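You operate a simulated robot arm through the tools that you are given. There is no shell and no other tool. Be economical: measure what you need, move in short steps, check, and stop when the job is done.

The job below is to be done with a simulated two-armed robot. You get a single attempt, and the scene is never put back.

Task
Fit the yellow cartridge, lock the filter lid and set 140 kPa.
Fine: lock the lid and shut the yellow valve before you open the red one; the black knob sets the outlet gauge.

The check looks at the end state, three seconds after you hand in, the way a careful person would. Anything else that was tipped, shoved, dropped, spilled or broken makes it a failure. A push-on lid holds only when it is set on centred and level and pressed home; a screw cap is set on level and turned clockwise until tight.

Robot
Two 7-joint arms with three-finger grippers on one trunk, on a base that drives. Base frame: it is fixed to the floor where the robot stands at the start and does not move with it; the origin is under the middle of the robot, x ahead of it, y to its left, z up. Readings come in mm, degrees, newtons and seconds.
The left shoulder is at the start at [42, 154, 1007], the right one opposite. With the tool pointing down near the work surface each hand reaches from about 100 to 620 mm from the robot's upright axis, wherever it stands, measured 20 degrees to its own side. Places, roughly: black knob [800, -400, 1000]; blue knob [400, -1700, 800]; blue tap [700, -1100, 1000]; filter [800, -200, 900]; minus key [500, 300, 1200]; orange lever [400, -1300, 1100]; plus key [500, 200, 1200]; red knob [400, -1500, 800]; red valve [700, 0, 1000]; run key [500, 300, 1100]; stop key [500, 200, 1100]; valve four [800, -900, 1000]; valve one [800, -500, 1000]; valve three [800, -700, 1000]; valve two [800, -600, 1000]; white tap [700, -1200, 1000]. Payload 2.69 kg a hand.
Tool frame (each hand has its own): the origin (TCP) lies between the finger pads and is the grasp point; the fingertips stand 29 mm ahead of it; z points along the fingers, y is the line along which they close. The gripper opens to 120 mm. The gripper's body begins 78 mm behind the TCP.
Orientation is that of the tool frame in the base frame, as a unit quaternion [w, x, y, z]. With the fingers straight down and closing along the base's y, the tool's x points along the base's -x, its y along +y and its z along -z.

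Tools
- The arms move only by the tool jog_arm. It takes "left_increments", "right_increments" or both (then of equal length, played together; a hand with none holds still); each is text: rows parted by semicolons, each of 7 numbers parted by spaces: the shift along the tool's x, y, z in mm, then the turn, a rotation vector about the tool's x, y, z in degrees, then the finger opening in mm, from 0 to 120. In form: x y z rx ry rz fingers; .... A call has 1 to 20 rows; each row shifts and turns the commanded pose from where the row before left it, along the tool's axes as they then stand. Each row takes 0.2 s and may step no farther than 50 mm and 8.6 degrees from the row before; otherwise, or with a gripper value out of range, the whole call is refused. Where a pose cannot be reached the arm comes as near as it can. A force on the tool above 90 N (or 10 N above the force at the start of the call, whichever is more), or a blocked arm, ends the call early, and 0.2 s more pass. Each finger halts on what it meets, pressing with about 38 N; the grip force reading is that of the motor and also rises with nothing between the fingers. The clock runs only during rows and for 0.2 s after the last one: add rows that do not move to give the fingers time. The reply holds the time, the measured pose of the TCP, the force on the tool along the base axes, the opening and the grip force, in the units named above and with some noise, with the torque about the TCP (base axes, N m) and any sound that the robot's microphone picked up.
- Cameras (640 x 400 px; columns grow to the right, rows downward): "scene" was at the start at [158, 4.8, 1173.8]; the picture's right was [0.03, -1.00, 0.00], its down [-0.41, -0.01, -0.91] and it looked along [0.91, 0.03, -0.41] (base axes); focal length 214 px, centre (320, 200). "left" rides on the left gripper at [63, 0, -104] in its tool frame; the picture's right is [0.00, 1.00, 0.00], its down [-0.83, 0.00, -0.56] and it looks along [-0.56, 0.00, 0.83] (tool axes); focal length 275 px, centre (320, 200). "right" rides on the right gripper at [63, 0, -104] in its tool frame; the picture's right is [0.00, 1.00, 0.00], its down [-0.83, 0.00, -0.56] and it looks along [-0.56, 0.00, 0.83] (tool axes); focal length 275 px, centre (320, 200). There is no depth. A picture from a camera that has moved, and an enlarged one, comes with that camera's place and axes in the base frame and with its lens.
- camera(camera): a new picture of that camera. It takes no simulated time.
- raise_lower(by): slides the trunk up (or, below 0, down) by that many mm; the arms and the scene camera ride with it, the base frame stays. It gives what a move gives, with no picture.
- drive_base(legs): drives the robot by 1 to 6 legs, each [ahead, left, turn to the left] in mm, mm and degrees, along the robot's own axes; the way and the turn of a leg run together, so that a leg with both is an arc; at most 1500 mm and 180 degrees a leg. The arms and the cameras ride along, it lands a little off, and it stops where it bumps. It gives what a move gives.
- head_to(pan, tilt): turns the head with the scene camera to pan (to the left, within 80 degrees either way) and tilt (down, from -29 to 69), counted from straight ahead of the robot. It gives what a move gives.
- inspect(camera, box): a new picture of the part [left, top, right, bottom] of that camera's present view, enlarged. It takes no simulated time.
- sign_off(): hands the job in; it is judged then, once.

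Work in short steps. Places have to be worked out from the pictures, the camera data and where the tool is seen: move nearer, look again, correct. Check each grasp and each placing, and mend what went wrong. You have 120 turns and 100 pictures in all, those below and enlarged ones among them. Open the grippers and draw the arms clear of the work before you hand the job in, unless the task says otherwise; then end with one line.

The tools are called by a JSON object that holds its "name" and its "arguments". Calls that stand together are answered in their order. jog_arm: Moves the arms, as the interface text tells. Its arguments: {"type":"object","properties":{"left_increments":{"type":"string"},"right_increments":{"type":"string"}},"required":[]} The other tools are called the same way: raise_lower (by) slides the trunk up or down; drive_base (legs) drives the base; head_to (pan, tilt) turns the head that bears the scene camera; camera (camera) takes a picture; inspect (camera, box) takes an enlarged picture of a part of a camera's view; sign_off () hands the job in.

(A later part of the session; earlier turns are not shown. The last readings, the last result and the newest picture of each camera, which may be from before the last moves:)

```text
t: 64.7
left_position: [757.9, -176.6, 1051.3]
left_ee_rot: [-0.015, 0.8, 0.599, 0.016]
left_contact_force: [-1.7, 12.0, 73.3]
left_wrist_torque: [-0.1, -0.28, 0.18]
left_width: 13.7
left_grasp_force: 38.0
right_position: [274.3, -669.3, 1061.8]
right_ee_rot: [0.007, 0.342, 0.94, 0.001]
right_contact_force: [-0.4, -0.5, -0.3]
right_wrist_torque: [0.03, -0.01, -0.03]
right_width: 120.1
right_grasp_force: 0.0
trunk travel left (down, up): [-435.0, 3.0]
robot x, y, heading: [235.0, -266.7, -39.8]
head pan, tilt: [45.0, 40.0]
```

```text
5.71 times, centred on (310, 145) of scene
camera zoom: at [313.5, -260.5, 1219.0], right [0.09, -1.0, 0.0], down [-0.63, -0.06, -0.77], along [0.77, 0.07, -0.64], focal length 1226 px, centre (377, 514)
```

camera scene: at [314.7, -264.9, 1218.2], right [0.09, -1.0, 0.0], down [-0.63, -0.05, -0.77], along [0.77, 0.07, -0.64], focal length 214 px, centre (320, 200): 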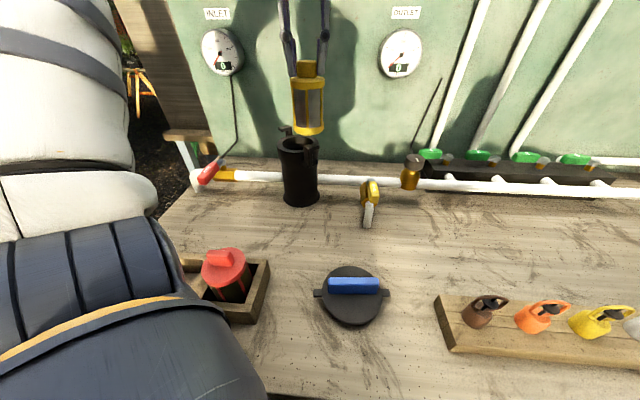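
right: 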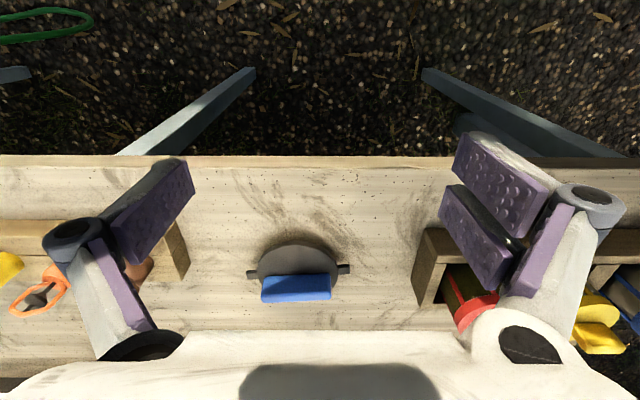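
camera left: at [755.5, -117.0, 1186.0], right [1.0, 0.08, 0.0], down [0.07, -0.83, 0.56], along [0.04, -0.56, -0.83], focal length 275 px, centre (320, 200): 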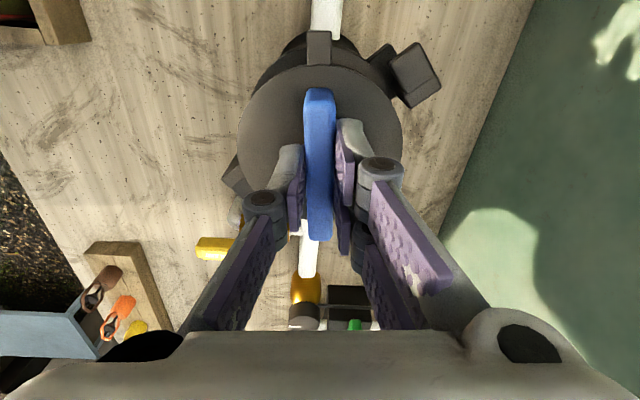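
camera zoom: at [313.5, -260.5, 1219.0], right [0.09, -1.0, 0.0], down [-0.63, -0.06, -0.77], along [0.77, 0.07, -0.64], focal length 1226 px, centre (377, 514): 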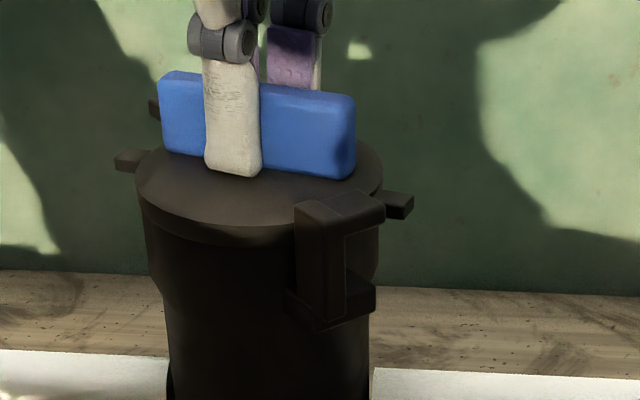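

It is hard down at z 1051. I relax most of the pressure and turn on carefully, watching the torque.

{"name": "jog_arm", "arguments": {"left_increments": "0 0 -3.5 0 0 0 5; 0 0 0 0 0 5 5; 0 0 0 0 0 5 5; 0 0 0 0 0 5 5; 0 0 0 0 0 0 5"}}

{"name": "inspect", "arguments": {"camera": "scene", "box": [270, 110, 350, 180]}}

```text
t: 65.9
left_position: [760.6, -175.4, 1051.1]
left_ee_rot: [-0.02, 0.871, 0.491, 0.012]
left_contact_force: [8.3, 2.1, 49.1]
left_wrist_torque: [-1.03, -0.71, 0.43]
left_width: 13.5
left_grasp_force: 37.9
right_position: [275.6, -671.3, 1059.9]
right_ee_rot: [0.005, 0.342, 0.94, 0.001]
right_contact_force: [-0.3, 0.4, 0.1]
right_wrist_torque: [0.0, 0.0, 0.01]
right_width: 120.2
right_grasp_force: 0.2
trunk travel left (down, up): [-435.0, 3.0]
robot x, y, heading: [235.4, -267.1, -40.0]
head pan, tilt: [45.0, 40.0]
```

```text
5.71 times, centred on (310, 145) of scene
camera zoom: at [314.6, -261.4, 1218.3], right [0.09, -1.0, 0.0], down [-0.63, -0.06, -0.77], along [0.77, 0.07, -0.64], focal length 1226 px, centre (377, 514)
```

zoom: 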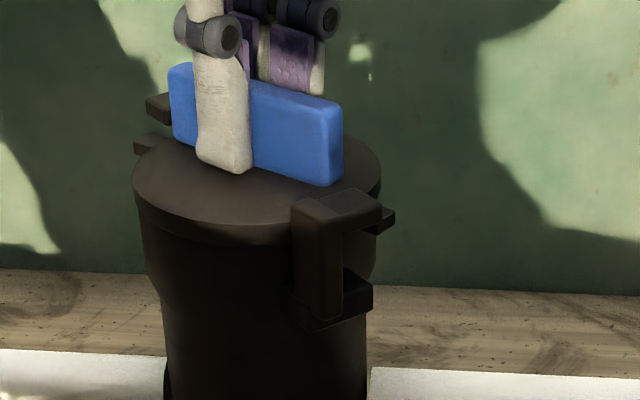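

The ears are entering below the hook arms on both sides. I ease pressure and turn further.

{"name": "jog_arm", "arguments": {"left_increments": "0 0 -2 0 0 0 5; 0 0 0 0 0 5 5; 0 0 0 0 0 5 5; 0 0 0 0 0 5 5; 0 0 0 0 0 0 5"}}

{"name": "inspect", "arguments": {"camera": "scene", "box": [270, 110, 350, 180]}}

```text
t: 67.1
left_position: [761.7, -175.9, 1050.7]
left_ee_rot: [-0.023, 0.928, 0.372, 0.009]
left_contact_force: [26.6, -2.5, 26.1]
left_wrist_torque: [-0.77, -1.28, 0.4]
left_width: 13.7
left_grasp_force: 38.1
right_position: [275.5, -670.9, 1060.4]
right_ee_rot: [0.004, 0.342, 0.94, 0.001]
right_contact_force: [-0.4, -0.1, 1.1]
right_wrist_torque: [0.02, 0.03, 0.0]
right_width: 120.0
right_grasp_force: 0.1
trunk travel left (down, up): [-435.0, 3.0]
robot x, y, heading: [233.8, -265.9, -39.8]
head pan, tilt: [45.0, 40.0]
```

```text
5.71 times, centred on (310, 145) of scene
camera zoom: at [314.9, -261.7, 1218.1], right [0.09, -1.0, 0.0], down [-0.63, -0.06, -0.77], along [0.77, 0.07, -0.64], focal length 1226 px, centre (377, 514)
```

zoom: 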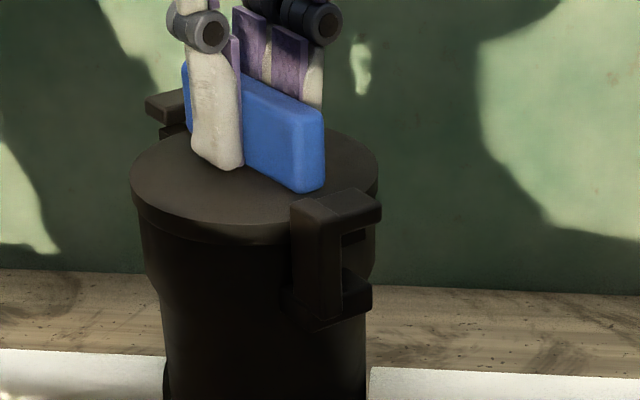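

Both ears are under the arms. A side force of +27 N in x has built up, so I shift 2 mm that way and finish the turn until it stops.

{"name": "jog_arm", "arguments": {"left_increments": "1.5 1.4 0 0 0 0 5; 0 0 0 0 0 4 5; 0 0 0 0 0 4 5; 0 0 0 0 0 4 5; 0 0 0 0 0 0 5"}}

{"name": "inspect", "arguments": {"camera": "scene", "box": [270, 110, 350, 180]}}

```text
t: 68.3
left_position: [762.1, -176.6, 1051.6]
left_ee_rot: [-0.022, 0.962, 0.273, 0.008]
left_contact_force: [24.9, -11.7, 30.5]
left_wrist_torque: [-0.84, -1.16, 1.58]
left_width: 17.5
left_grasp_force: 38.1
right_position: [275.3, -671.1, 1061.0]
right_ee_rot: [0.004, 0.342, 0.94, 0.001]
right_contact_force: [-1.2, -0.1, -0.1]
right_wrist_torque: [-0.02, -0.03, 0.01]
right_width: 120.1
right_grasp_force: 0.1
trunk travel left (down, up): [-435.0, 3.0]
robot x, y, heading: [229.4, -269.5, -40.2]
head pan, tilt: [45.0, 40.0]
```

```text
5.71 times, centred on (310, 145) of scene
camera zoom: at [314.8, -261.7, 1218.1], right [0.09, -1.0, 0.0], down [-0.63, -0.06, -0.77], along [0.77, 0.07, -0.64], focal length 1226 px, centre (377, 514)
```

zoom: 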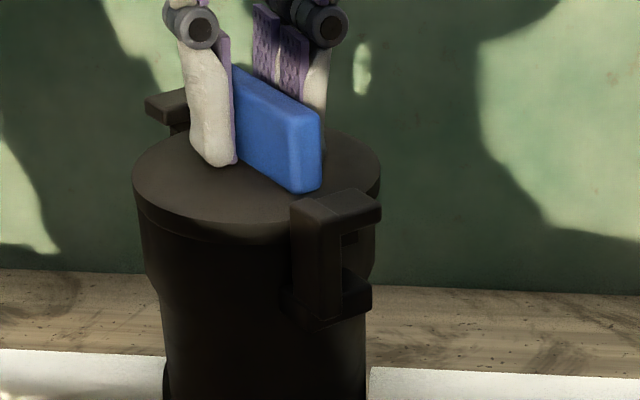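

Torque rose to 1.6 N m and the fingers began slipping round the bar: the lid is at its stop. I release and rise.

{"name": "jog_arm", "arguments": {"left_increments": "0 0 0 0 0 0 50; 0 0 0 0 0 0 50; 0 0 -20 0 0 0 50; 0 0 -40 0 0 0 50; 0 0 -30 0 0 0 50; 0 0 0 0 0 0 50"}}

{"name": "camera", "arguments": {"camera": "left"}}

{"name": "inspect", "arguments": {"camera": "scene", "box": [260, 110, 350, 190]}}

```text
t: 69.7
left_position: [760.1, -179.5, 1140.7]
left_ee_rot: [-0.025, 0.962, 0.273, 0.004]
left_contact_force: [0.0, -0.1, -0.1]
left_wrist_torque: [0.02, 0.0, -0.02]
left_width: 50.1
left_grasp_force: 0.1
right_position: [276.3, -670.9, 1060.1]
right_ee_rot: [0.004, 0.342, 0.94, 0.002]
right_contact_force: [0.3, 0.7, 0.7]
right_wrist_torque: [0.0, 0.04, 0.0]
right_width: 120.0
right_grasp_force: 0.0
trunk travel left (down, up): [-435.0, 3.0]
robot x, y, heading: [233.1, -268.4, -40.3]
head pan, tilt: [45.0, 40.0]
```

```text
33 pictures are left
camera left: at [815.1, -153.3, 1247.2], right [0.52, -0.85, -0.05], down [-0.71, -0.46, 0.54], along [-0.48, -0.25, -0.84], focal length 275 px, centre (320, 200)
```

left: 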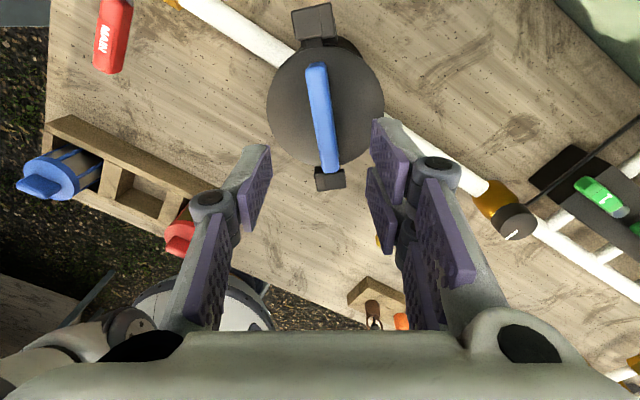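

```text
5.00 times, centred on (305, 150) of scene
camera zoom: at [314.6, -261.5, 1218.2], right [0.09, -1.0, 0.0], down [-0.63, -0.06, -0.77], along [0.77, 0.07, -0.64], focal length 1072 px, centre (395, 450)
```

zoom: 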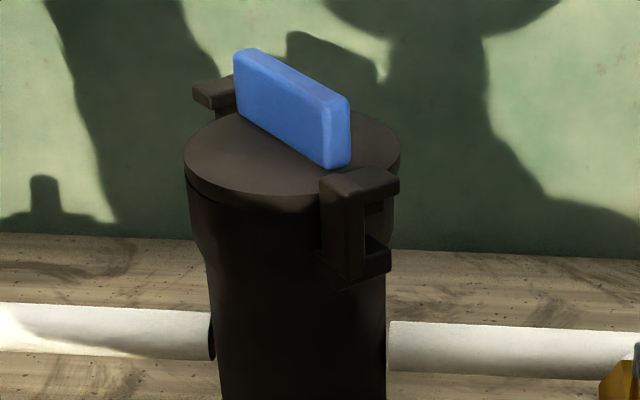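

The lid is locked: both ears sit under the hooks, disc flush. Yellow lever pivot triangulates to [695, -337, 964], pointing toward the robot; black knob at about [755, -438, 978]. I level the tool and turn it back.

{"name": "jog_arm", "arguments": {"left_increments": "0 0 0 -2.65 -1.2 0 30; 0 0 0 0 0 -8.3 20; 0 0 0 0 0 -8.3 20; 0 0 0 0 0 -8.3 20; 0 0 0 0 0 -8.3 20; 0 0 0 0 0 -8.3 20; 0 0 0 0 0 -8.3 20; 0 0 0 0 0 -8.3 20; 0 0 0 0 0 -8.3 20; 0 0 0 0 0 -8.3 20; 0 0 0 0 0 -8.3 20; 0 0 0 0 0 -8.3 20; 0 0 0 0 0 -8.3 20; 0 0 0 0 0 -8.3 20; 0 0 0 0 0 -8.3 20; 0 0 0 0 0 -8.3 20; 0 0 0 0 0 -8.3 20; 0 0 0 0 0 -8.3 20; 0 0 0 0 0 -8.3 20; 0 0 0 0 0 0 20"}}

{"name": "jog_arm", "arguments": {"left_increments": "30 -39 0 0 0 0 0; 30 -39 0 0 0 0 0; 30 -39 0 0 0 0 0; 30 -39 0 0 0 0 0; 0 0 35 0 0 0 0; 0 0 35 0 0 0 0; 0 0 0 0 0 0 0"}}

{"name": "camera", "arguments": {"camera": "left"}}

```text
t: 73.9
left_position: [761.9, -181.3, 1140.3]
left_ee_rot: [0.001, -0.012, 1.0, -0.001]
left_contact_force: [0.4, 0.3, -0.8]
left_wrist_torque: [-0.02, 0.0, 0.0]
left_width: 20.3
left_grasp_force: 0.1
right_position: [276.7, -670.6, 1059.1]
right_ee_rot: [0.004, 0.342, 0.94, 0.001]
right_contact_force: [-0.5, 0.2, 0.6]
right_wrist_torque: [0.02, -0.01, 0.06]
right_width: 119.6
right_grasp_force: 0.1
trunk travel left (down, up): [-435.0, 3.0]
robot x, y, heading: [234.2, -267.8, -40.3]
head pan, tilt: [45.0, 40.0]
```

```text
t: 75.5
left_position: [645.7, -338.8, 1071.2]
left_ee_rot: [0.001, -0.01, 1.0, 0.0]
left_contact_force: [0.0, 0.3, -0.2]
left_wrist_torque: [-0.02, -0.01, -0.01]
left_width: 0.0
left_grasp_force: 28.6
right_position: [274.4, -670.5, 1060.6]
right_ee_rot: [0.004, 0.342, 0.94, 0.001]
right_contact_force: [0.5, -1.1, 0.5]
right_wrist_torque: [0.01, 0.01, 0.01]
right_width: 120.0
right_grasp_force: 0.0
trunk travel left (down, up): [-435.0, 3.0]
robot x, y, heading: [231.2, -268.3, -40.0]
head pan, tilt: [45.0, 40.0]
```

```text
31 pictures are left
camera left: at [583.3, -340.0, 1176.0], right [-0.02, 1.0, 0.0], down [0.83, 0.01, 0.56], along [0.56, 0.01, -0.83], focal length 275 px, centre (320, 200)
```

left: 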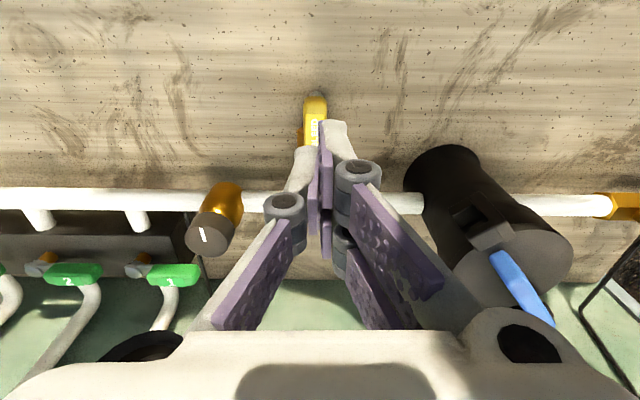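

The yellow lever's tip is at about [635, -341], 17 mm wide. I straddle it with open fingers so I can feel which way it turns.

{"name": "jog_arm", "arguments": {"left_increments": "-3 -2 0 0 0 0 44; 0 0 30 0 0 0 44; 0 0 30 0 0 0 44; 0 0 20 0 0 0 44; 0 0 10 0 0 0 44; 0 0 0 0 0 0 44"}}

{"name": "camera", "arguments": {"camera": "left"}}

```text
t: 76.9
left_position: [648.7, -341.5, 980.3]
left_ee_rot: [0.001, -0.01, 1.0, 0.0]
left_contact_force: [0.1, -0.8, 0.7]
left_wrist_torque: [0.0, -0.04, 0.03]
left_width: 44.1
left_grasp_force: 0.1
right_position: [276.0, -670.3, 1060.1]
right_ee_rot: [0.004, 0.342, 0.94, 0.002]
right_contact_force: [0.3, -0.1, -0.9]
right_wrist_torque: [0.02, 0.0, 0.01]
right_width: 120.2
right_grasp_force: 0.0
trunk travel left (down, up): [-435.0, 3.0]
robot x, y, heading: [234.1, -263.6, -40.1]
head pan, tilt: [45.0, 40.0]
```

```text
30 pictures are left
camera left: at [585.8, -343.1, 1085.9], right [-0.02, 1.0, 0.0], down [0.83, 0.01, 0.56], along [0.56, 0.01, -0.83], focal length 275 px, centre (320, 200)
```

left: 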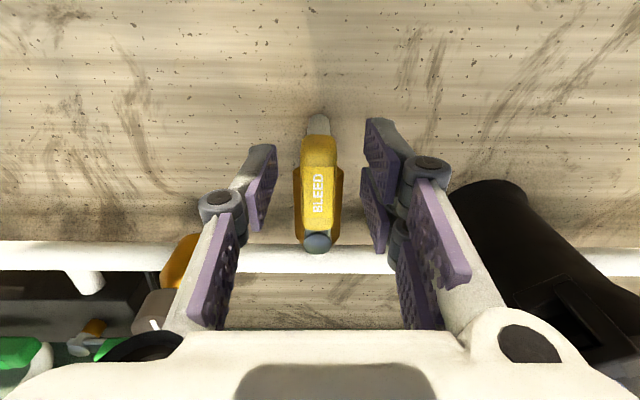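

Fingers straddle the lever. I push +y ~26 mm and check the force.

{"name": "jog_arm", "arguments": {"left_increments": "0 7 0 0 0 0 44; 0 7 0 0 0 0 44; 0 4 0 0 0 0 44; 0 4 0 0 0 0 44; 0 4 0 0 0 0 44; 0 0 0 0 0 0 44"}}

```text
t: 78.3
left_position: [647.6, -315.4, 980.8]
left_ee_rot: [0.002, -0.011, 1.0, 0.0]
left_contact_force: [-0.3, -0.4, -0.2]
left_wrist_torque: [0.01, 0.05, 0.01]
left_width: 44.3
left_grasp_force: 0.2
right_position: [275.5, -669.8, 1059.5]
right_ee_rot: [0.005, 0.342, 0.94, 0.001]
right_contact_force: [-0.2, -0.6, 0.4]
right_wrist_torque: [0.03, -0.03, 0.01]
right_width: 120.1
right_grasp_force: 0.1
trunk travel left (down, up): [-435.0, 3.0]
robot x, y, heading: [234.8, -266.7, -39.9]
head pan, tilt: [45.0, 40.0]
```

No force; I check whether the lever followed.

{"name": "camera", "arguments": {"camera": "left"}}

```text
29 pictures are left
camera left: at [585.1, -315.9, 1086.3], right [-0.02, 1.0, 0.0], down [0.83, 0.01, 0.56], along [0.56, 0.01, -0.83], focal length 275 px, centre (320, 200)
```

left: 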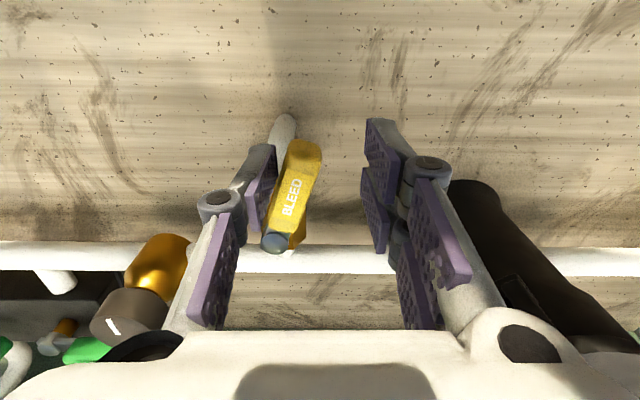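

The lever follows toward +y. I continue along the arc to a quarter turn.

{"name": "jog_arm", "arguments": {"left_increments": "-1.4 8.4 0 0 0 0 44; -3.5 12 0 0 0 0 44; -6.5 11 0 0 0 0 44; -9 9 0 0 0 0 44; -6 4 0 0 0 0 44; -5 2 0 0 0 0 44; 0 0 0 0 0 0 44"}}

{"name": "camera", "arguments": {"camera": "left"}}

```text
t: 79.9
left_position: [680.3, -267.7, 981.9]
left_ee_rot: [0.001, -0.01, 1.0, 0.001]
left_contact_force: [-0.5, -0.2, 0.1]
left_wrist_torque: [0.0, 0.02, -0.01]
left_width: 44.4
left_grasp_force: 0.1
right_position: [275.0, -669.9, 1060.8]
right_ee_rot: [0.004, 0.343, 0.939, 0.001]
right_contact_force: [0.1, -0.9, 0.3]
right_wrist_torque: [-0.01, 0.01, 0.03]
right_width: 119.9
right_grasp_force: 0.0
trunk travel left (down, up): [-435.0, 3.0]
robot x, y, heading: [233.9, -267.7, -39.6]
head pan, tilt: [45.0, 40.0]
```

```text
28 pictures are left
camera left: at [617.2, -268.5, 1087.2], right [-0.02, 1.0, 0.0], down [0.83, 0.01, 0.56], along [0.56, 0.01, -0.83], focal length 275 px, centre (320, 200)
```

left: 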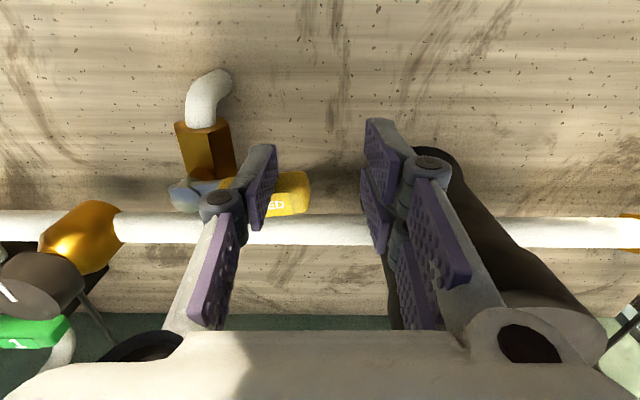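

The yellow lever is nearly crosswise. I push a little more to find its stop.

{"name": "jog_arm", "arguments": {"left_increments": "-3 0 0 0 0 0 44; -3 0 0 0 0 0 44; 0 0 0 0 0 0 44"}}

```text
t: 80.7
left_position: [686.2, -268.1, 980.9]
left_ee_rot: [0.0, -0.011, 1.0, 0.0]
left_contact_force: [0.3, -0.5, -0.8]
left_wrist_torque: [0.03, 0.01, -0.01]
left_width: 43.6
left_grasp_force: 0.0
right_position: [274.6, -671.0, 1060.6]
right_ee_rot: [0.004, 0.343, 0.939, 0.002]
right_contact_force: [0.7, -0.5, -0.4]
right_wrist_torque: [0.01, 0.0, -0.01]
right_width: 120.2
right_grasp_force: 0.1
trunk travel left (down, up): [-435.0, 3.0]
robot x, y, heading: [236.8, -267.2, -39.8]
head pan, tilt: [45.0, 40.0]
```

{"name": "jog_arm", "arguments": {"left_increments": "-3 0 0 0 0 0 44; -3 0 0 0 0 0 44; 0 0 0 0 0 0 44"}}

{"name": "camera", "arguments": {"camera": "left"}}

```text
t: 81.5
left_position: [688.8, -268.2, 981.2]
left_ee_rot: [-0.002, -0.009, 1.0, 0.001]
left_contact_force: [-43.9, 1.1, 13.4]
left_wrist_torque: [-0.45, 0.78, -1.31]
left_width: 43.4
left_grasp_force: 0.1
right_position: [274.8, -670.1, 1062.0]
right_ee_rot: [0.005, 0.342, 0.94, 0.001]
right_contact_force: [0.2, 0.3, 0.6]
right_wrist_torque: [-0.02, -0.01, 0.04]
right_width: 120.1
right_grasp_force: 0.0
trunk travel left (down, up): [-435.0, 3.0]
robot x, y, heading: [234.7, -268.0, -40.0]
head pan, tilt: [45.0, 40.0]
```

```text
27 pictures are left
camera left: at [625.8, -269.3, 1086.7], right [-0.01, 1.0, 0.0], down [0.83, 0.01, 0.55], along [0.55, 0.01, -0.83], focal length 275 px, centre (320, 200)
```

left: 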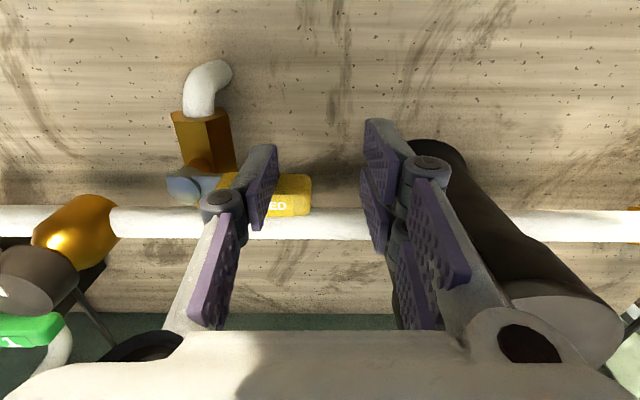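

The stop is reached at 44 N: the yellow (bleed) valve is shut. Red pivot triangulates to [746, 16, 954], lever toward -x. I back off, rise, pass in front of the filter and go above the red lever.

{"name": "jog_arm", "arguments": {"left_increments": "12 0 0 0 0 0 44; 0 0 -40 0 0 0 44; 0 0 -50 0 0 0 44; 40 0 0 0 0 0 44; 0 47 0 0 0 0 44; 0 47 0 0 0 0 44; 0 47 0 0 0 0 44; 0 47 0 0 0 0 44; 0 47 0 0 0 0 44; 0 47 0 0 0 0 44; 0 0 0 0 0 0 44"}}

{"name": "camera", "arguments": {"camera": "left"}}

```text
t: 83.9
left_position: [660.3, -129.4, 1025.2]
left_ee_rot: [0.002, -0.01, 1.0, 0.0]
left_contact_force: [0.8, -0.3, -0.6]
left_wrist_torque: [0.01, -0.01, 0.02]
left_width: 44.1
left_grasp_force: 0.1
left hand out of reach, approached as far as the arm can: row 7, 8, 9, 10
right_position: [274.9, -670.2, 1060.6]
right_ee_rot: [0.004, 0.342, 0.94, 0.001]
right_contact_force: [0.4, 0.2, 0.5]
right_wrist_torque: [0.0, 0.0, -0.02]
right_width: 120.1
right_grasp_force: 0.1
trunk travel left (down, up): [-435.0, 3.0]
robot x, y, heading: [233.0, -265.5, -39.9]
head pan, tilt: [45.0, 40.0]
```

```text
26 pictures are left
camera left: at [596.9, -131.5, 1130.2], right [-0.02, 1.0, 0.0], down [0.83, 0.01, 0.56], along [0.56, 0.01, -0.83], focal length 275 px, centre (320, 200)
```

left: 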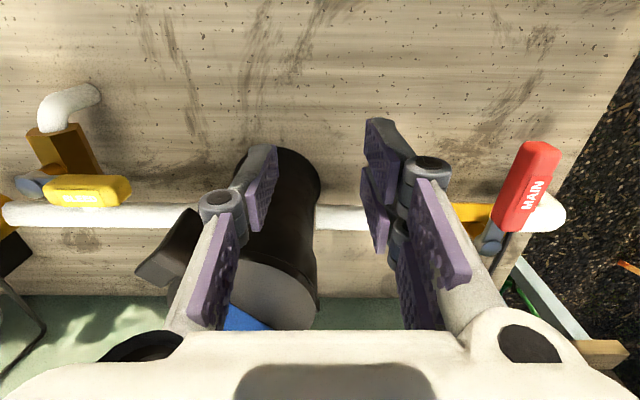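

The left arm is at its limit here, so I drive the base 150 mm toward +y (hand rides along above the red lever).

{"name": "drive_base", "arguments": {"legs": [[-96, 115, 0]]}}

{"name": "camera", "arguments": {"camera": "left"}}

```text
t: 84.7
left_position: [659.7, -119.1, 1023.8]
left_ee_rot: [0.0, -0.012, 1.0, 0.001]
left_contact_force: [0.3, -0.2, -0.5]
left_wrist_torque: [0.0, 0.01, -0.01]
left_width: 44.2
left_grasp_force: 0.1
right_position: [276.1, -660.5, 1060.3]
right_ee_rot: [0.003, 0.342, 0.94, 0.001]
right_contact_force: [0.8, 0.8, 0.2]
right_wrist_torque: [0.0, -0.01, -0.03]
right_width: 120.1
right_grasp_force: 0.0
trunk travel left (down, up): [-435.0, 3.0]
robot x, y, heading: [234.0, -256.3, -40.2]
head pan, tilt: [45.0, 40.0]
stopped in leg 1: the robot was blocked; the commanded pose is now the measured one
```

```text
25 pictures are left
camera left: at [597.3, -120.9, 1129.5], right [-0.02, 1.0, 0.0], down [0.83, 0.01, 0.56], along [0.56, 0.01, -0.83], focal length 275 px, centre (320, 200)
```

left: 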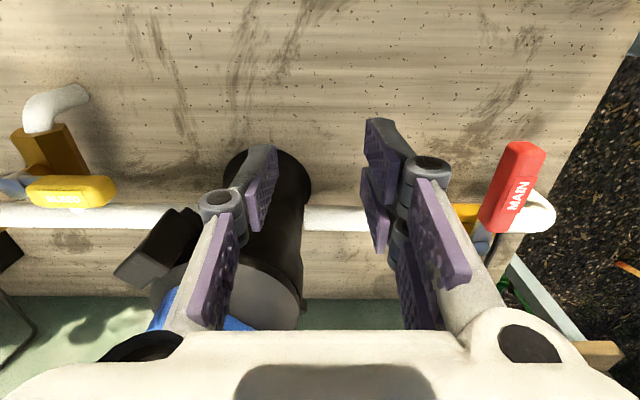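

The base was blocked after 10 mm. I look left to see what the left arm/base is near.

{"name": "head_to", "arguments": {"pan": 75, "tilt": 30}}

{"name": "camera", "arguments": {"camera": "scene"}}

```text
t: 85.7
left_position: [660.0, -118.8, 1023.6]
left_ee_rot: [0.0, -0.01, 1.0, 0.0]
left_contact_force: [0.4, -0.7, 1.4]
left_wrist_torque: [0.02, 0.03, -0.02]
left_width: 44.0
left_grasp_force: 0.1
right_position: [274.8, -660.1, 1060.3]
right_ee_rot: [0.003, 0.343, 0.939, 0.001]
right_contact_force: [-1.3, 0.5, -0.1]
right_wrist_torque: [0.04, 0.01, 0.01]
right_width: 119.9
right_grasp_force: 0.1
trunk travel left (down, up): [-435.0, 3.0]
robot x, y, heading: [230.4, -258.6, -40.0]
head pan, tilt: [75.0, 30.0]
```

```text
24 pictures are left
camera scene: at [304.6, -206.9, 1233.3], right [0.57, -0.82, 0.0], down [-0.4, -0.29, -0.87], along [0.71, 0.5, -0.5], focal length 214 px, centre (320, 200)
```

scene: 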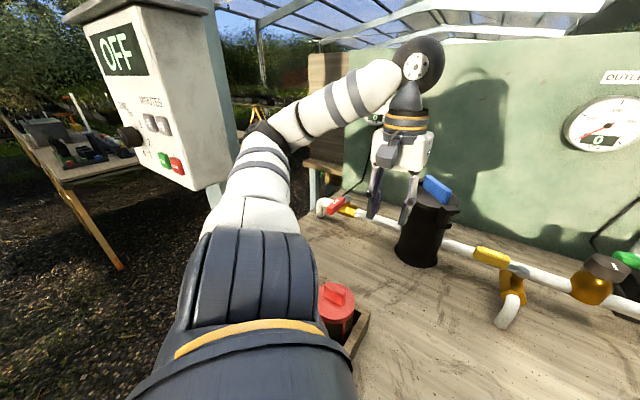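

I zoom in on the elbow–panel gap.

{"name": "inspect", "arguments": {"camera": "scene", "box": [130, 80, 370, 260]}}

```text
2.22 times, centred on (250, 170) of scene
camera zoom: at [304.6, -206.9, 1233.3], right [0.57, -0.82, 0.0], down [-0.4, -0.29, -0.87], along [0.71, 0.5, -0.5], focal length 477 px, centre (476, 267)
```

zoom: 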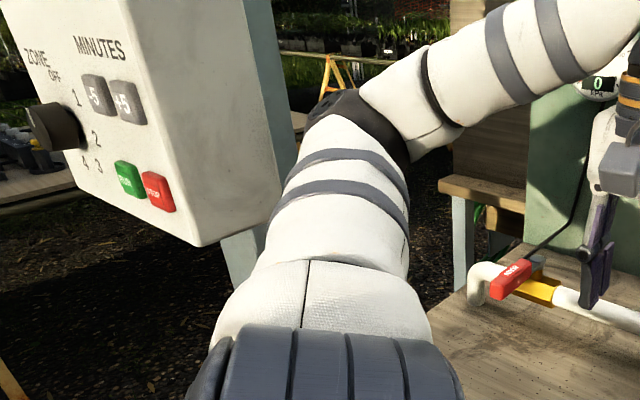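

The elbow is close to the control panel. Better to do the red lever with the right arm and the robot turned left. I first retract the left hand toward the body.

{"name": "jog_arm", "arguments": {"left_increments": "10 -30 -20 0 0 0 44; 35 -33 -10 0 0 0 44; 35 -33 -10 0 0 0 44; 30 -33 -20 0 0 0 44; 30 -10 -20 0 0 0 44; 0 0 0 0 0 0 44"}}

{"name": "drive_base", "arguments": {"legs": [[-96, -80, 0]]}}

```text
t: 87.1
left_position: [522.1, -261.1, 1102.7]
left_ee_rot: [0.0, -0.01, 1.0, 0.0]
left_contact_force: [-0.4, 1.0, -0.1]
left_wrist_torque: [-0.01, 0.03, 0.03]
left_width: 44.0
left_grasp_force: 0.0
right_position: [275.4, -659.8, 1059.9]
right_ee_rot: [0.004, 0.343, 0.94, 0.0]
right_contact_force: [-0.6, 0.5, -1.1]
right_wrist_torque: [-0.01, 0.02, -0.02]
right_width: 119.9
right_grasp_force: 0.0
trunk travel left (down, up): [-435.0, 3.0]
robot x, y, heading: [232.2, -254.9, -40.2]
head pan, tilt: [75.0, 30.0]
```

```text
t: 88.4
left_position: [403.1, -261.0, 1100.9]
left_ee_rot: [-0.003, -0.01, 1.0, 0.0]
left_contact_force: [-0.1, -0.3, 0.4]
left_wrist_torque: [0.03, 0.02, 0.01]
left_width: 44.0
left_grasp_force: 0.1
right_position: [156.2, -659.4, 1059.9]
right_ee_rot: [-0.001, 0.343, 0.939, 0.0]
right_contact_force: [-1.1, 0.3, -0.2]
right_wrist_torque: [-0.01, -0.01, -0.01]
right_width: 120.0
right_grasp_force: 0.1
trunk travel left (down, up): [-435.0, 3.0]
robot x, y, heading: [103.8, -255.4, -40.2]
head pan, tilt: [75.0, 30.0]
```

Clear of the bench now. I turn left 70° in place, then drive in toward the red valve.

{"name": "drive_base", "arguments": {"legs": [[0, 0, 70], [202, 108, 0]]}}

{"name": "head_to", "arguments": {"pan": -15, "tilt": 30}}

{"name": "camera", "arguments": {"camera": "scene"}}

```text
t: 93.3
left_position: [338.1, 196.1, 1101.5]
left_ee_rot: [-0.003, -0.577, 0.817, -0.001]
left_contact_force: [0.4, 0.2, 0.3]
left_wrist_torque: [-0.03, -0.01, -0.02]
left_width: 44.0
left_grasp_force: 0.0
right_position: [624.0, -175.6, 1059.5]
right_ee_rot: [0.001, -0.254, 0.967, -0.001]
right_contact_force: [0.2, 0.8, 0.3]
right_wrist_torque: [-0.02, -0.03, -0.02]
right_width: 119.9
right_grasp_force: 0.0
trunk travel left (down, up): [-435.0, 3.0]
robot x, y, heading: [228.7, -81.3, 29.4]
head pan, tilt: [75.0, 30.0]
stopped in leg 2: the robot was blocked; the commanded pose is now the measured one
```

```text
t: 95.0
left_position: [337.3, 196.6, 1101.7]
left_ee_rot: [-0.002, -0.577, 0.817, -0.001]
left_contact_force: [0.0, -0.7, 0.8]
left_wrist_torque: [0.0, 0.0, -0.02]
left_width: 43.7
left_grasp_force: 0.1
right_position: [624.1, -174.5, 1061.2]
right_ee_rot: [0.0, -0.254, 0.967, 0.001]
right_contact_force: [-0.3, -0.3, 0.2]
right_wrist_torque: [-0.03, 0.02, -0.01]
right_width: 120.0
right_grasp_force: 0.0
trunk travel left (down, up): [-435.0, 3.0]
robot x, y, heading: [229.5, -78.8, 29.6]
head pan, tilt: [-15.0, 30.0]
```

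```text
22 pictures are left
camera scene: at [323.4, -53.4, 1232.9], right [0.25, -0.97, 0.0], down [-0.48, -0.12, -0.87], along [0.84, 0.22, -0.5], focal length 214 px, centre (320, 200)
```

scene: 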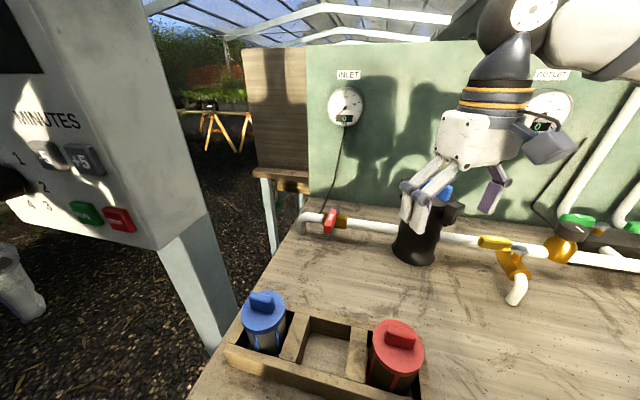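

The bench limits me at x ≈ 230, nothing disturbed. The right arm should reach the red lever from here; I move it over, closing fingers to 44 mm and aligning them along y.

{"name": "jog_arm", "arguments": {"right_increments": "-29 37 0 0 0 0 80; -29 37 0 0 0 0 44; -30 38 0 0 0 0 44; -30 38 0 0 0 0 44; 0 0 0 0 0 7.35 44; 0 0 0 0 0 7.35 44; 0 0 0 0 0 7.35 44; 0 0 0 0 0 7.35 44; 0 0 0 0 0 0 44"}}

{"name": "camera", "arguments": {"camera": "right"}}

```text
t: 97.0
left_position: [338.7, 196.4, 1101.1]
left_ee_rot: [-0.002, -0.578, 0.816, -0.002]
left_contact_force: [0.5, -0.8, 0.5]
left_wrist_torque: [0.01, 0.0, -0.02]
left_width: 43.9
left_grasp_force: 0.1
right_position: [654.4, 13.0, 1060.0]
right_ee_rot: [0.0, 0.001, 1.0, 0.0]
right_contact_force: [-0.5, -0.9, -0.1]
right_wrist_torque: [-0.01, 0.01, -0.01]
right_width: 44.1
right_grasp_force: 0.0
trunk travel left (down, up): [-435.0, 3.0]
robot x, y, heading: [231.6, -77.9, 29.5]
head pan, tilt: [-15.0, 30.0]
```

```text
21 pictures are left
camera right: at [590.6, 13.4, 1163.7], right [0.0, 1.0, 0.0], down [0.83, 0.0, 0.56], along [0.56, 0.0, -0.83], focal length 275 px, centre (320, 200)
```

right: 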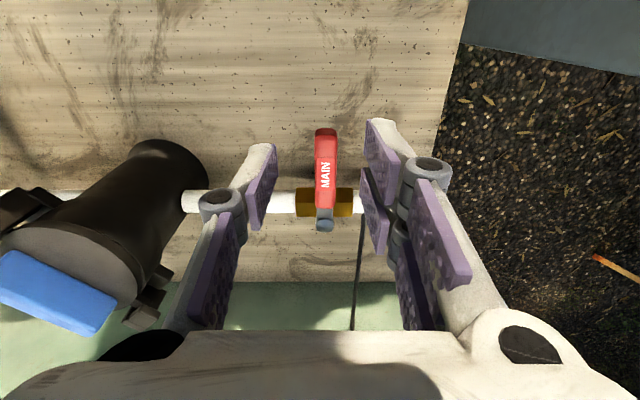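

The red lever is centred between the fingers. I advance, lower to straddle it and push toward -y a little to feel.

{"name": "jog_arm", "arguments": {"right_increments": "-34 5 0 0 0 0 44; 0 0 30 0 0 0 44; 0 0 30 0 0 0 44; 0 0 20 0 0 0 44; 0 0 0 0 0 0 44"}}

{"name": "jog_arm", "arguments": {"right_increments": "0 -7 0 0 0 0 44; 0 -7 0 0 0 0 44; 0 -4 0 0 0 0 44; 0 -3 0 0 0 0 44; 0 0 0 0 0 0 44"}}

{"name": "camera", "arguments": {"camera": "right"}}

```text
t: 98.2
left_position: [337.2, 195.7, 1101.4]
left_ee_rot: [-0.002, -0.577, 0.816, -0.001]
left_contact_force: [0.7, -0.5, 0.4]
left_wrist_torque: [0.05, 0.0, -0.01]
left_width: 44.1
left_grasp_force: 0.1
right_position: [688.4, 19.7, 980.2]
right_ee_rot: [0.0, 0.0, 1.0, 0.0]
right_contact_force: [-0.1, -0.5, 0.6]
right_wrist_torque: [0.05, 0.0, 0.03]
right_width: 44.0
right_grasp_force: 0.0
trunk travel left (down, up): [-435.0, 3.0]
robot x, y, heading: [230.5, -78.2, 29.3]
head pan, tilt: [-15.0, 30.0]
```

```text
t: 99.4
left_position: [337.5, 196.1, 1101.7]
left_ee_rot: [-0.002, -0.577, 0.816, -0.001]
left_contact_force: [0.4, -0.9, 0.0]
left_wrist_torque: [-0.06, -0.03, -0.01]
left_width: 43.9
left_grasp_force: 0.1
right_position: [687.1, -2.5, 981.6]
right_ee_rot: [-0.001, 0.0, 1.0, 0.0]
right_contact_force: [-0.1, 0.7, -0.3]
right_wrist_torque: [0.02, -0.02, -0.01]
right_width: 44.2
right_grasp_force: 0.1
trunk travel left (down, up): [-435.0, 3.0]
robot x, y, heading: [229.2, -81.8, 29.5]
head pan, tilt: [-15.0, 30.0]
```

```text
20 pictures are left
camera right: at [624.0, -2.4, 1084.6], right [0.0, 1.0, 0.0], down [0.83, 0.0, 0.56], along [0.56, 0.0, -0.83], focal length 275 px, centre (320, 200)
```

right: 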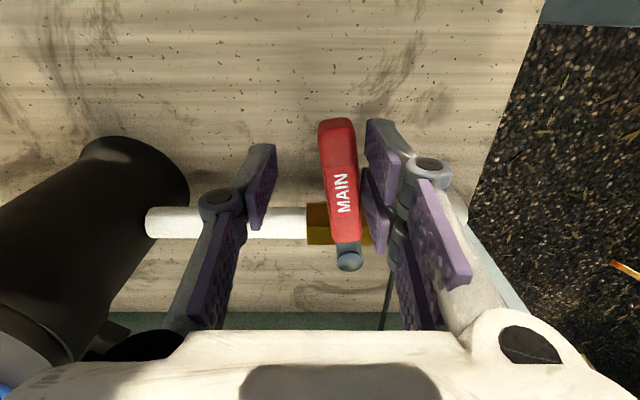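

The lever follows toward -y. I continue along the arc toward a quarter turn.

{"name": "jog_arm", "arguments": {"right_increments": "-9 -10.5 0 0 0 0 44; -2 -10 0 0 0 0 44; -2 -9.6 0 0 0 0 44; -8 -5 0 0 0 0 44; -8 -5 0 0 0 0 44; -9 -7 0 0 0 0 44; -6 -3 0 0 0 0 44; -5 -3 0 0 0 0 44; 0 0 0 0 0 0 44"}}

{"name": "camera", "arguments": {"camera": "right"}}

```text
t: 101.4
left_position: [333.5, 197.0, 1100.7]
left_ee_rot: [0.0, -0.578, 0.816, -0.004]
left_contact_force: [-0.6, 0.0, 0.0]
left_wrist_torque: [0.02, 0.04, -0.01]
left_width: 44.1
left_grasp_force: 0.0
right_position: [729.4, -54.3, 980.0]
right_ee_rot: [-0.003, -0.003, 1.0, 0.0]
right_contact_force: [-40.0, 6.4, -7.3]
right_wrist_torque: [-0.42, 1.03, 1.31]
right_width: 47.5
right_grasp_force: 2.4
trunk travel left (down, up): [-435.0, 3.0]
robot x, y, heading: [226.2, -77.5, 29.5]
head pan, tilt: [-15.0, 30.0]
```

```text
19 pictures are left
camera right: at [667.1, -54.5, 1084.8], right [-0.01, 1.0, 0.0], down [0.84, 0.01, 0.55], along [0.55, 0.0, -0.84], focal length 275 px, centre (320, 200)
```

right: 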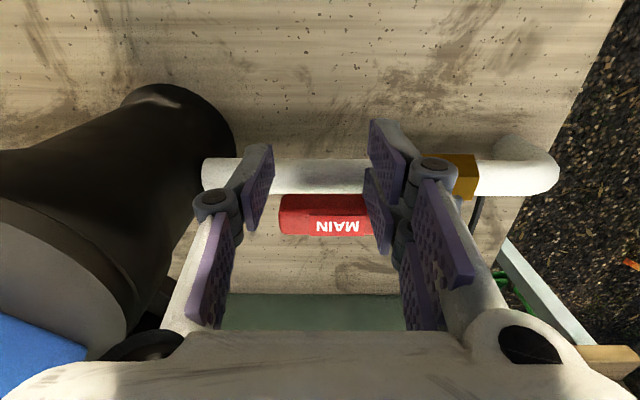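

The red lever is parallel to the pipe and on its stop. I back off, rise, and look at the gauges.

{"name": "jog_arm", "arguments": {"right_increments": "15 2 0 0 0 0 44; 15 0 0 0 0 0 44; 0 0 -40 0 0 0 44; 20 0 -45 0 0 0 44; 40 0 0 0 0 0 44; 0 0 0 0 0 0 44"}}

{"name": "camera", "arguments": {"camera": "scene"}}

```text
t: 102.8
left_position: [338.6, 195.2, 1100.3]
left_ee_rot: [-0.002, -0.577, 0.817, -0.002]
left_contact_force: [-0.1, 0.5, -0.3]
left_wrist_torque: [-0.01, -0.03, -0.04]
left_width: 43.9
left_grasp_force: 0.1
right_position: [646.0, -52.8, 1064.4]
right_ee_rot: [-0.001, 0.0, 1.0, 0.0]
right_contact_force: [-0.4, 0.8, 0.1]
right_wrist_torque: [0.0, 0.04, -0.03]
right_width: 44.1
right_grasp_force: 0.1
trunk travel left (down, up): [-435.0, 3.0]
robot x, y, heading: [229.9, -80.9, 29.3]
head pan, tilt: [-15.0, 30.0]
```

```text
18 pictures are left
camera scene: at [323.7, -53.4, 1232.8], right [0.25, -0.97, 0.0], down [-0.48, -0.12, -0.87], along [0.84, 0.22, -0.5], focal length 214 px, centre (320, 200)
```

scene: 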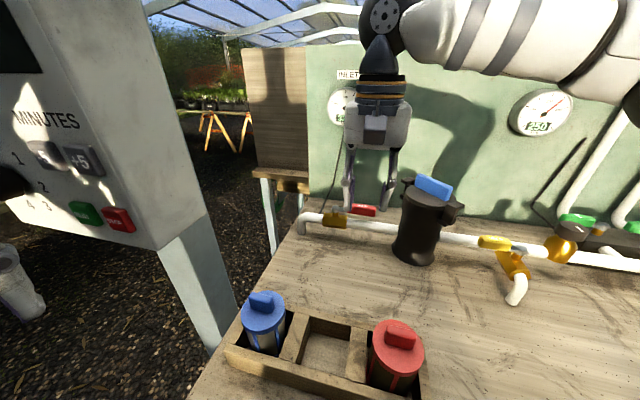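

The outlet gauge shows about 250 kPa. The black knob (≈[755, -438]) is next; I drive back slightly and to the right so the right arm reaches it.

{"name": "drive_base", "arguments": {"legs": [[-105, -170, 0]]}}

```text
t: 104.7
left_position: [332.5, -7.3, 1101.3]
left_ee_rot: [-0.003, -0.576, 0.817, -0.002]
left_contact_force: [-0.4, -1.0, -0.5]
left_wrist_torque: [-0.01, 0.0, 0.01]
left_width: 44.1
left_grasp_force: 0.0
right_position: [640.8, -255.6, 1064.4]
right_ee_rot: [0.0, 0.001, 1.0, 0.0]
right_contact_force: [0.4, -0.4, -0.2]
right_wrist_torque: [0.05, 0.0, -0.01]
right_width: 44.0
right_grasp_force: 0.0
trunk travel left (down, up): [-435.0, 3.0]
robot x, y, heading: [224.7, -285.1, 29.5]
head pan, tilt: [-15.0, 30.0]
```

I move the right hand to view the knob from just in front.

{"name": "jog_arm", "arguments": {"right_increments": "-5 -46 0 0 0 0 60; -5 -46 0 0 0 0 60; -5 -45 0 0 0 0 60; -15 -45 0 0 0 0 60; 0 0 0 0 0 0 60"}}

{"name": "camera", "arguments": {"camera": "right"}}

```text
t: 105.9
left_position: [331.0, -6.1, 1100.3]
left_ee_rot: [-0.003, -0.577, 0.817, -0.002]
left_contact_force: [0.0, 0.2, -0.5]
left_wrist_torque: [-0.02, -0.01, -0.02]
left_width: 44.0
left_grasp_force: 0.1
right_position: [671.2, -434.4, 1065.3]
right_ee_rot: [0.0, 0.0, 1.0, 0.0]
right_contact_force: [-0.3, 0.5, 0.2]
right_wrist_torque: [0.0, 0.0, -0.05]
right_width: 60.1
right_grasp_force: 0.1
trunk travel left (down, up): [-435.0, 3.0]
robot x, y, heading: [225.6, -282.0, 29.5]
head pan, tilt: [-15.0, 30.0]
```

```text
17 pictures are left
camera right: at [607.3, -435.1, 1168.6], right [0.0, 1.0, 0.0], down [0.83, 0.0, 0.56], along [0.56, 0.0, -0.83], focal length 275 px, centre (320, 200)
```

right: 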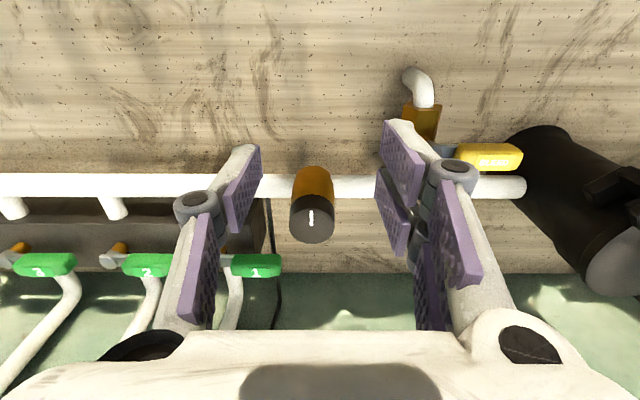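

Knob centre is at [755, -442], about 39 mm wide, top z ≈ 980. I move over it, lower and grip; and turn the head toward the outlet gauge.

{"name": "jog_arm", "arguments": {"right_increments": "-42 -4 0 0 0 0 64; -42 -3.5 0 0 0 0 64; 0 0 30 0 0 0 64; 0 0 30 0 0 0 64; 0 0 17 0 0 0 64; 0 0 0 0 0 0 64"}}

{"name": "head_to", "arguments": {"pan": -45, "tilt": 20}}

{"name": "camera", "arguments": {"camera": "scene"}}

{"name": "camera", "arguments": {"camera": "right"}}

```text
t: 107.3
left_position: [331.9, -7.6, 1099.6]
left_ee_rot: [-0.003, -0.577, 0.817, -0.002]
left_contact_force: [0.8, 0.3, -0.4]
left_wrist_torque: [-0.04, 0.01, 0.01]
left_width: 43.9
left_grasp_force: 0.1
right_position: [754.0, -446.2, 987.6]
right_ee_rot: [0.0, 0.0, 1.0, 0.0]
right_contact_force: [0.4, 0.4, 0.4]
right_wrist_torque: [0.02, 0.0, 0.01]
right_width: 63.7
right_grasp_force: 0.0
trunk travel left (down, up): [-435.0, 3.0]
robot x, y, heading: [223.2, -282.6, 29.6]
head pan, tilt: [-15.0, 30.0]
```

```text
t: 108.3
left_position: [331.4, -6.3, 1101.1]
left_ee_rot: [-0.002, -0.577, 0.817, -0.002]
left_contact_force: [-0.4, -0.4, -0.1]
left_wrist_torque: [0.0, -0.03, -0.04]
left_width: 43.7
left_grasp_force: 0.1
right_position: [754.3, -445.8, 986.9]
right_ee_rot: [0.0, 0.0, 1.0, -0.002]
right_contact_force: [0.2, -0.3, -0.1]
right_wrist_torque: [0.03, -0.02, -0.01]
right_width: 64.0
right_grasp_force: 0.1
trunk travel left (down, up): [-435.0, 3.0]
robot x, y, heading: [221.7, -285.0, 29.1]
head pan, tilt: [-45.0, 20.0]
```

```text
16 pictures are left
camera scene: at [319.7, -303.7, 1248.9], right [-0.27, -0.96, 0.0], down [-0.33, 0.09, -0.94], along [0.91, -0.25, -0.34], focal length 214 px, centre (320, 200)
```

scene: 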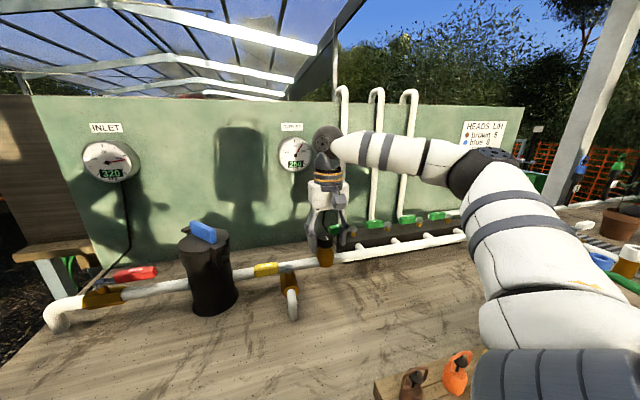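

```text
15 pictures are left
camera right: at [690.4, -445.6, 1091.1], right [0.0, 1.0, 0.0], down [0.83, 0.0, 0.56], along [0.56, 0.0, -0.83], focal length 275 px, centre (320, 200)
```

right: 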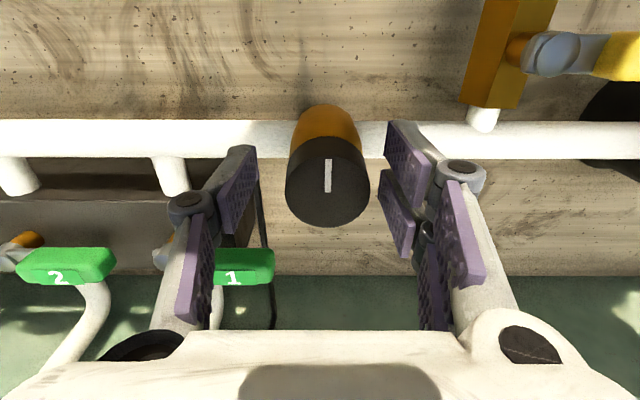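

Outlet reads 250, inlet 320. I centre on the knob (+3.6 mm y), grip it and turn 16° counter-clockwise.

{"name": "jog_arm", "arguments": {"right_increments": "0 3.6 0 0 0 0 64; 0 0 0 0 0 0 28; 0 0 0 0 0 0 28; 0 0 0 0 0 -8 28; 0 0 0 0 0 -8 28; 0 0 0 0 0 0 28; 0 0 0 0 0 0 28"}}

{"name": "inspect", "arguments": {"camera": "scene", "box": [260, 120, 360, 270]}}

```text
t: 109.9
left_position: [331.8, -8.8, 1101.7]
left_ee_rot: [-0.001, -0.577, 0.817, -0.001]
left_contact_force: [-0.9, -0.7, 0.0]
left_wrist_torque: [-0.01, 0.02, 0.01]
left_width: 43.8
left_grasp_force: 0.2
right_position: [752.7, -444.1, 986.8]
right_ee_rot: [0.0, -0.138, 0.99, 0.0]
right_contact_force: [2.5, -14.6, 3.7]
right_wrist_torque: [-0.54, -0.14, -0.08]
right_width: 41.1
right_grasp_force: 45.0
trunk travel left (down, up): [-435.0, 3.0]
robot x, y, heading: [224.8, -279.2, 29.3]
head pan, tilt: [-45.0, 20.0]
```

```text
2.67 times, centred on (310, 195) of scene
camera zoom: at [319.5, -305.6, 1248.9], right [-0.27, -0.96, 0.0], down [-0.33, 0.09, -0.94], along [0.91, -0.25, -0.34], focal length 572 px, centre (347, 213)
```

zoom: 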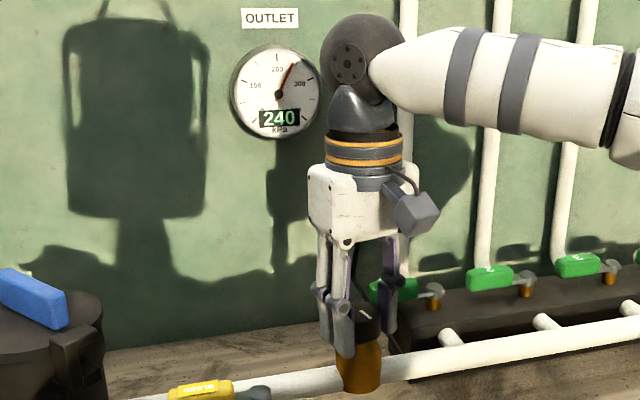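

The outlet fell to 240, so counter-clockwise lowers it. I continue 80° more.

{"name": "jog_arm", "arguments": {"right_increments": "0 -1 0 0 0 -8 28; 0 0 0 0 0 -8 28; 0 0 0 0 0 -8 28; 0 0 0 0 0 -8 28; 0 0 0 0 0 -8 28; 0 0 0 0 0 -8 28; 0 0 0 0 0 -8 28; 0 0 0 0 0 -8 28; 0 0 0 0 0 -8 28; 0 0 0 0 0 -8 28; 0 0 0 0 0 0 28; 0 0 0 0 0 0 28"}}

{"name": "inspect", "arguments": {"camera": "scene", "box": [260, 120, 360, 270]}}

```text
t: 111.2
left_position: [341.2, -11.2, 1099.1]
left_ee_rot: [-0.005, -0.577, 0.817, 0.002]
left_contact_force: [-0.4, -0.6, -0.3]
left_wrist_torque: [0.05, 0.04, 0.0]
left_width: 43.9
left_grasp_force: 0.0
right_position: [744.7, -434.4, 981.6]
right_ee_rot: [0.003, -0.436, 0.9, -0.015]
right_contact_force: [57.2, -36.8, 7.0]
right_wrist_torque: [-1.54, -0.57, -0.05]
right_width: 74.2
right_grasp_force: 34.9
right hand out of reach, approached as far as the arm can: row 4, 5, 6
trunk travel left (down, up): [-435.0, 3.0]
robot x, y, heading: [224.1, -284.0, 29.0]
head pan, tilt: [-45.0, 20.0]
stopped in row 6 (right hand): the force on the tool passed its limit at 94 N (the readings are from after the stop); the commanded pose is now the measured one
```

```text
2.67 times, centred on (310, 195) of scene
camera zoom: at [328.2, -309.2, 1248.0], right [-0.27, -0.96, 0.0], down [-0.33, 0.1, -0.94], along [0.9, -0.25, -0.35], focal length 572 px, centre (347, 213)
```

zoom: 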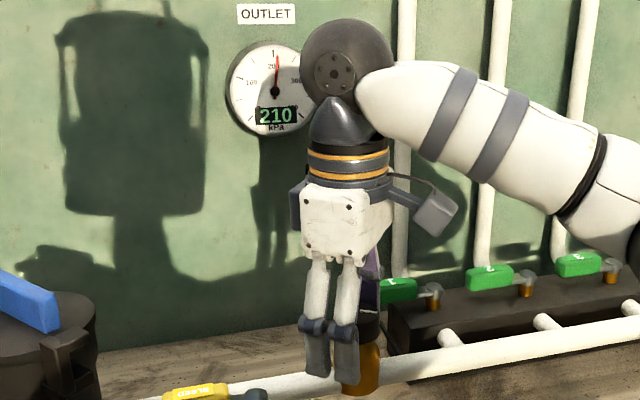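

Outlet now 210, but the wrist ran out of range and the hand got pushed aside. I open the fingers and lift off.

{"name": "jog_arm", "arguments": {"right_increments": "0 0 0 0 0 0 100; 0 0 0 0 0 0 100; 0 0 -20 0 0 0 100; 0 0 -30 0 0 0 80; 0 0 0 0 0 0 70"}}

{"name": "inspect", "arguments": {"camera": "scene", "box": [240, 120, 360, 290]}}

```text
t: 112.4
left_position: [332.8, -7.3, 1100.6]
left_ee_rot: [-0.002, -0.577, 0.817, -0.002]
left_contact_force: [-0.3, 0.9, -0.4]
left_wrist_torque: [-0.01, 0.01, -0.04]
left_width: 44.0
left_grasp_force: 0.0
right_position: [730.3, -419.7, 1034.0]
right_ee_rot: [0.002, -0.444, 0.896, -0.012]
right_contact_force: [0.1, -0.4, -0.5]
right_wrist_torque: [0.02, 0.0, 0.02]
right_width: 70.0
right_grasp_force: 0.0
right hand out of reach, approached as far as the arm can: row 4
trunk travel left (down, up): [-435.0, 3.0]
robot x, y, heading: [222.9, -284.3, 29.3]
head pan, tilt: [-45.0, 20.0]
```

```text
2.35 times, centred on (300, 205) of scene
camera zoom: at [320.6, -304.5, 1248.9], right [-0.27, -0.96, 0.0], down [-0.33, 0.09, -0.94], along [0.9, -0.25, -0.34], focal length 505 px, centre (367, 188)
```

zoom: 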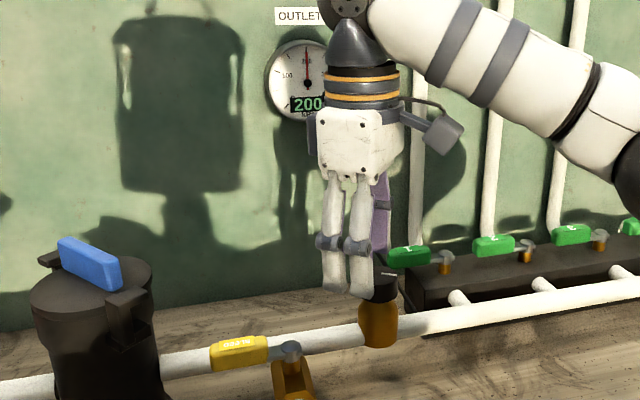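

Outlet 200 now. I rotate the raised hand clockwise ~88° to get a fresh turning range for the next bite.

{"name": "jog_arm", "arguments": {"right_increments": "0 0 0 0 0 8 64; 0 0 0 0 0 8 64; 0 0 0 0 0 8 64; 0 0 0 0 0 8 64; 0 0 0 0 0 8 64; 0 0 0 0 0 8 64; 0 0 0 0 0 8 64; 0 0 0 0 0 8 64; 0 0 0 0 0 8 64; 0 0 0 0 0 8 64; 0 0 0 0 0 8 64; 0 0 0 0 0 0 64"}}

```text
t: 115.0
left_position: [333.6, -8.3, 1101.7]
left_ee_rot: [-0.002, -0.577, 0.817, -0.002]
left_contact_force: [0.1, 0.1, 0.3]
left_wrist_torque: [0.0, 0.01, -0.02]
left_width: 43.9
left_grasp_force: 0.0
right_position: [729.5, -420.2, 1034.4]
right_ee_rot: [0.01, 0.303, 0.953, -0.01]
right_contact_force: [-0.5, 0.0, -0.6]
right_wrist_torque: [-0.03, 0.01, -0.02]
right_width: 63.9
right_grasp_force: 0.2
trunk travel left (down, up): [-435.0, 3.0]
robot x, y, heading: [227.0, -279.8, 29.2]
head pan, tilt: [-45.0, 20.0]
```

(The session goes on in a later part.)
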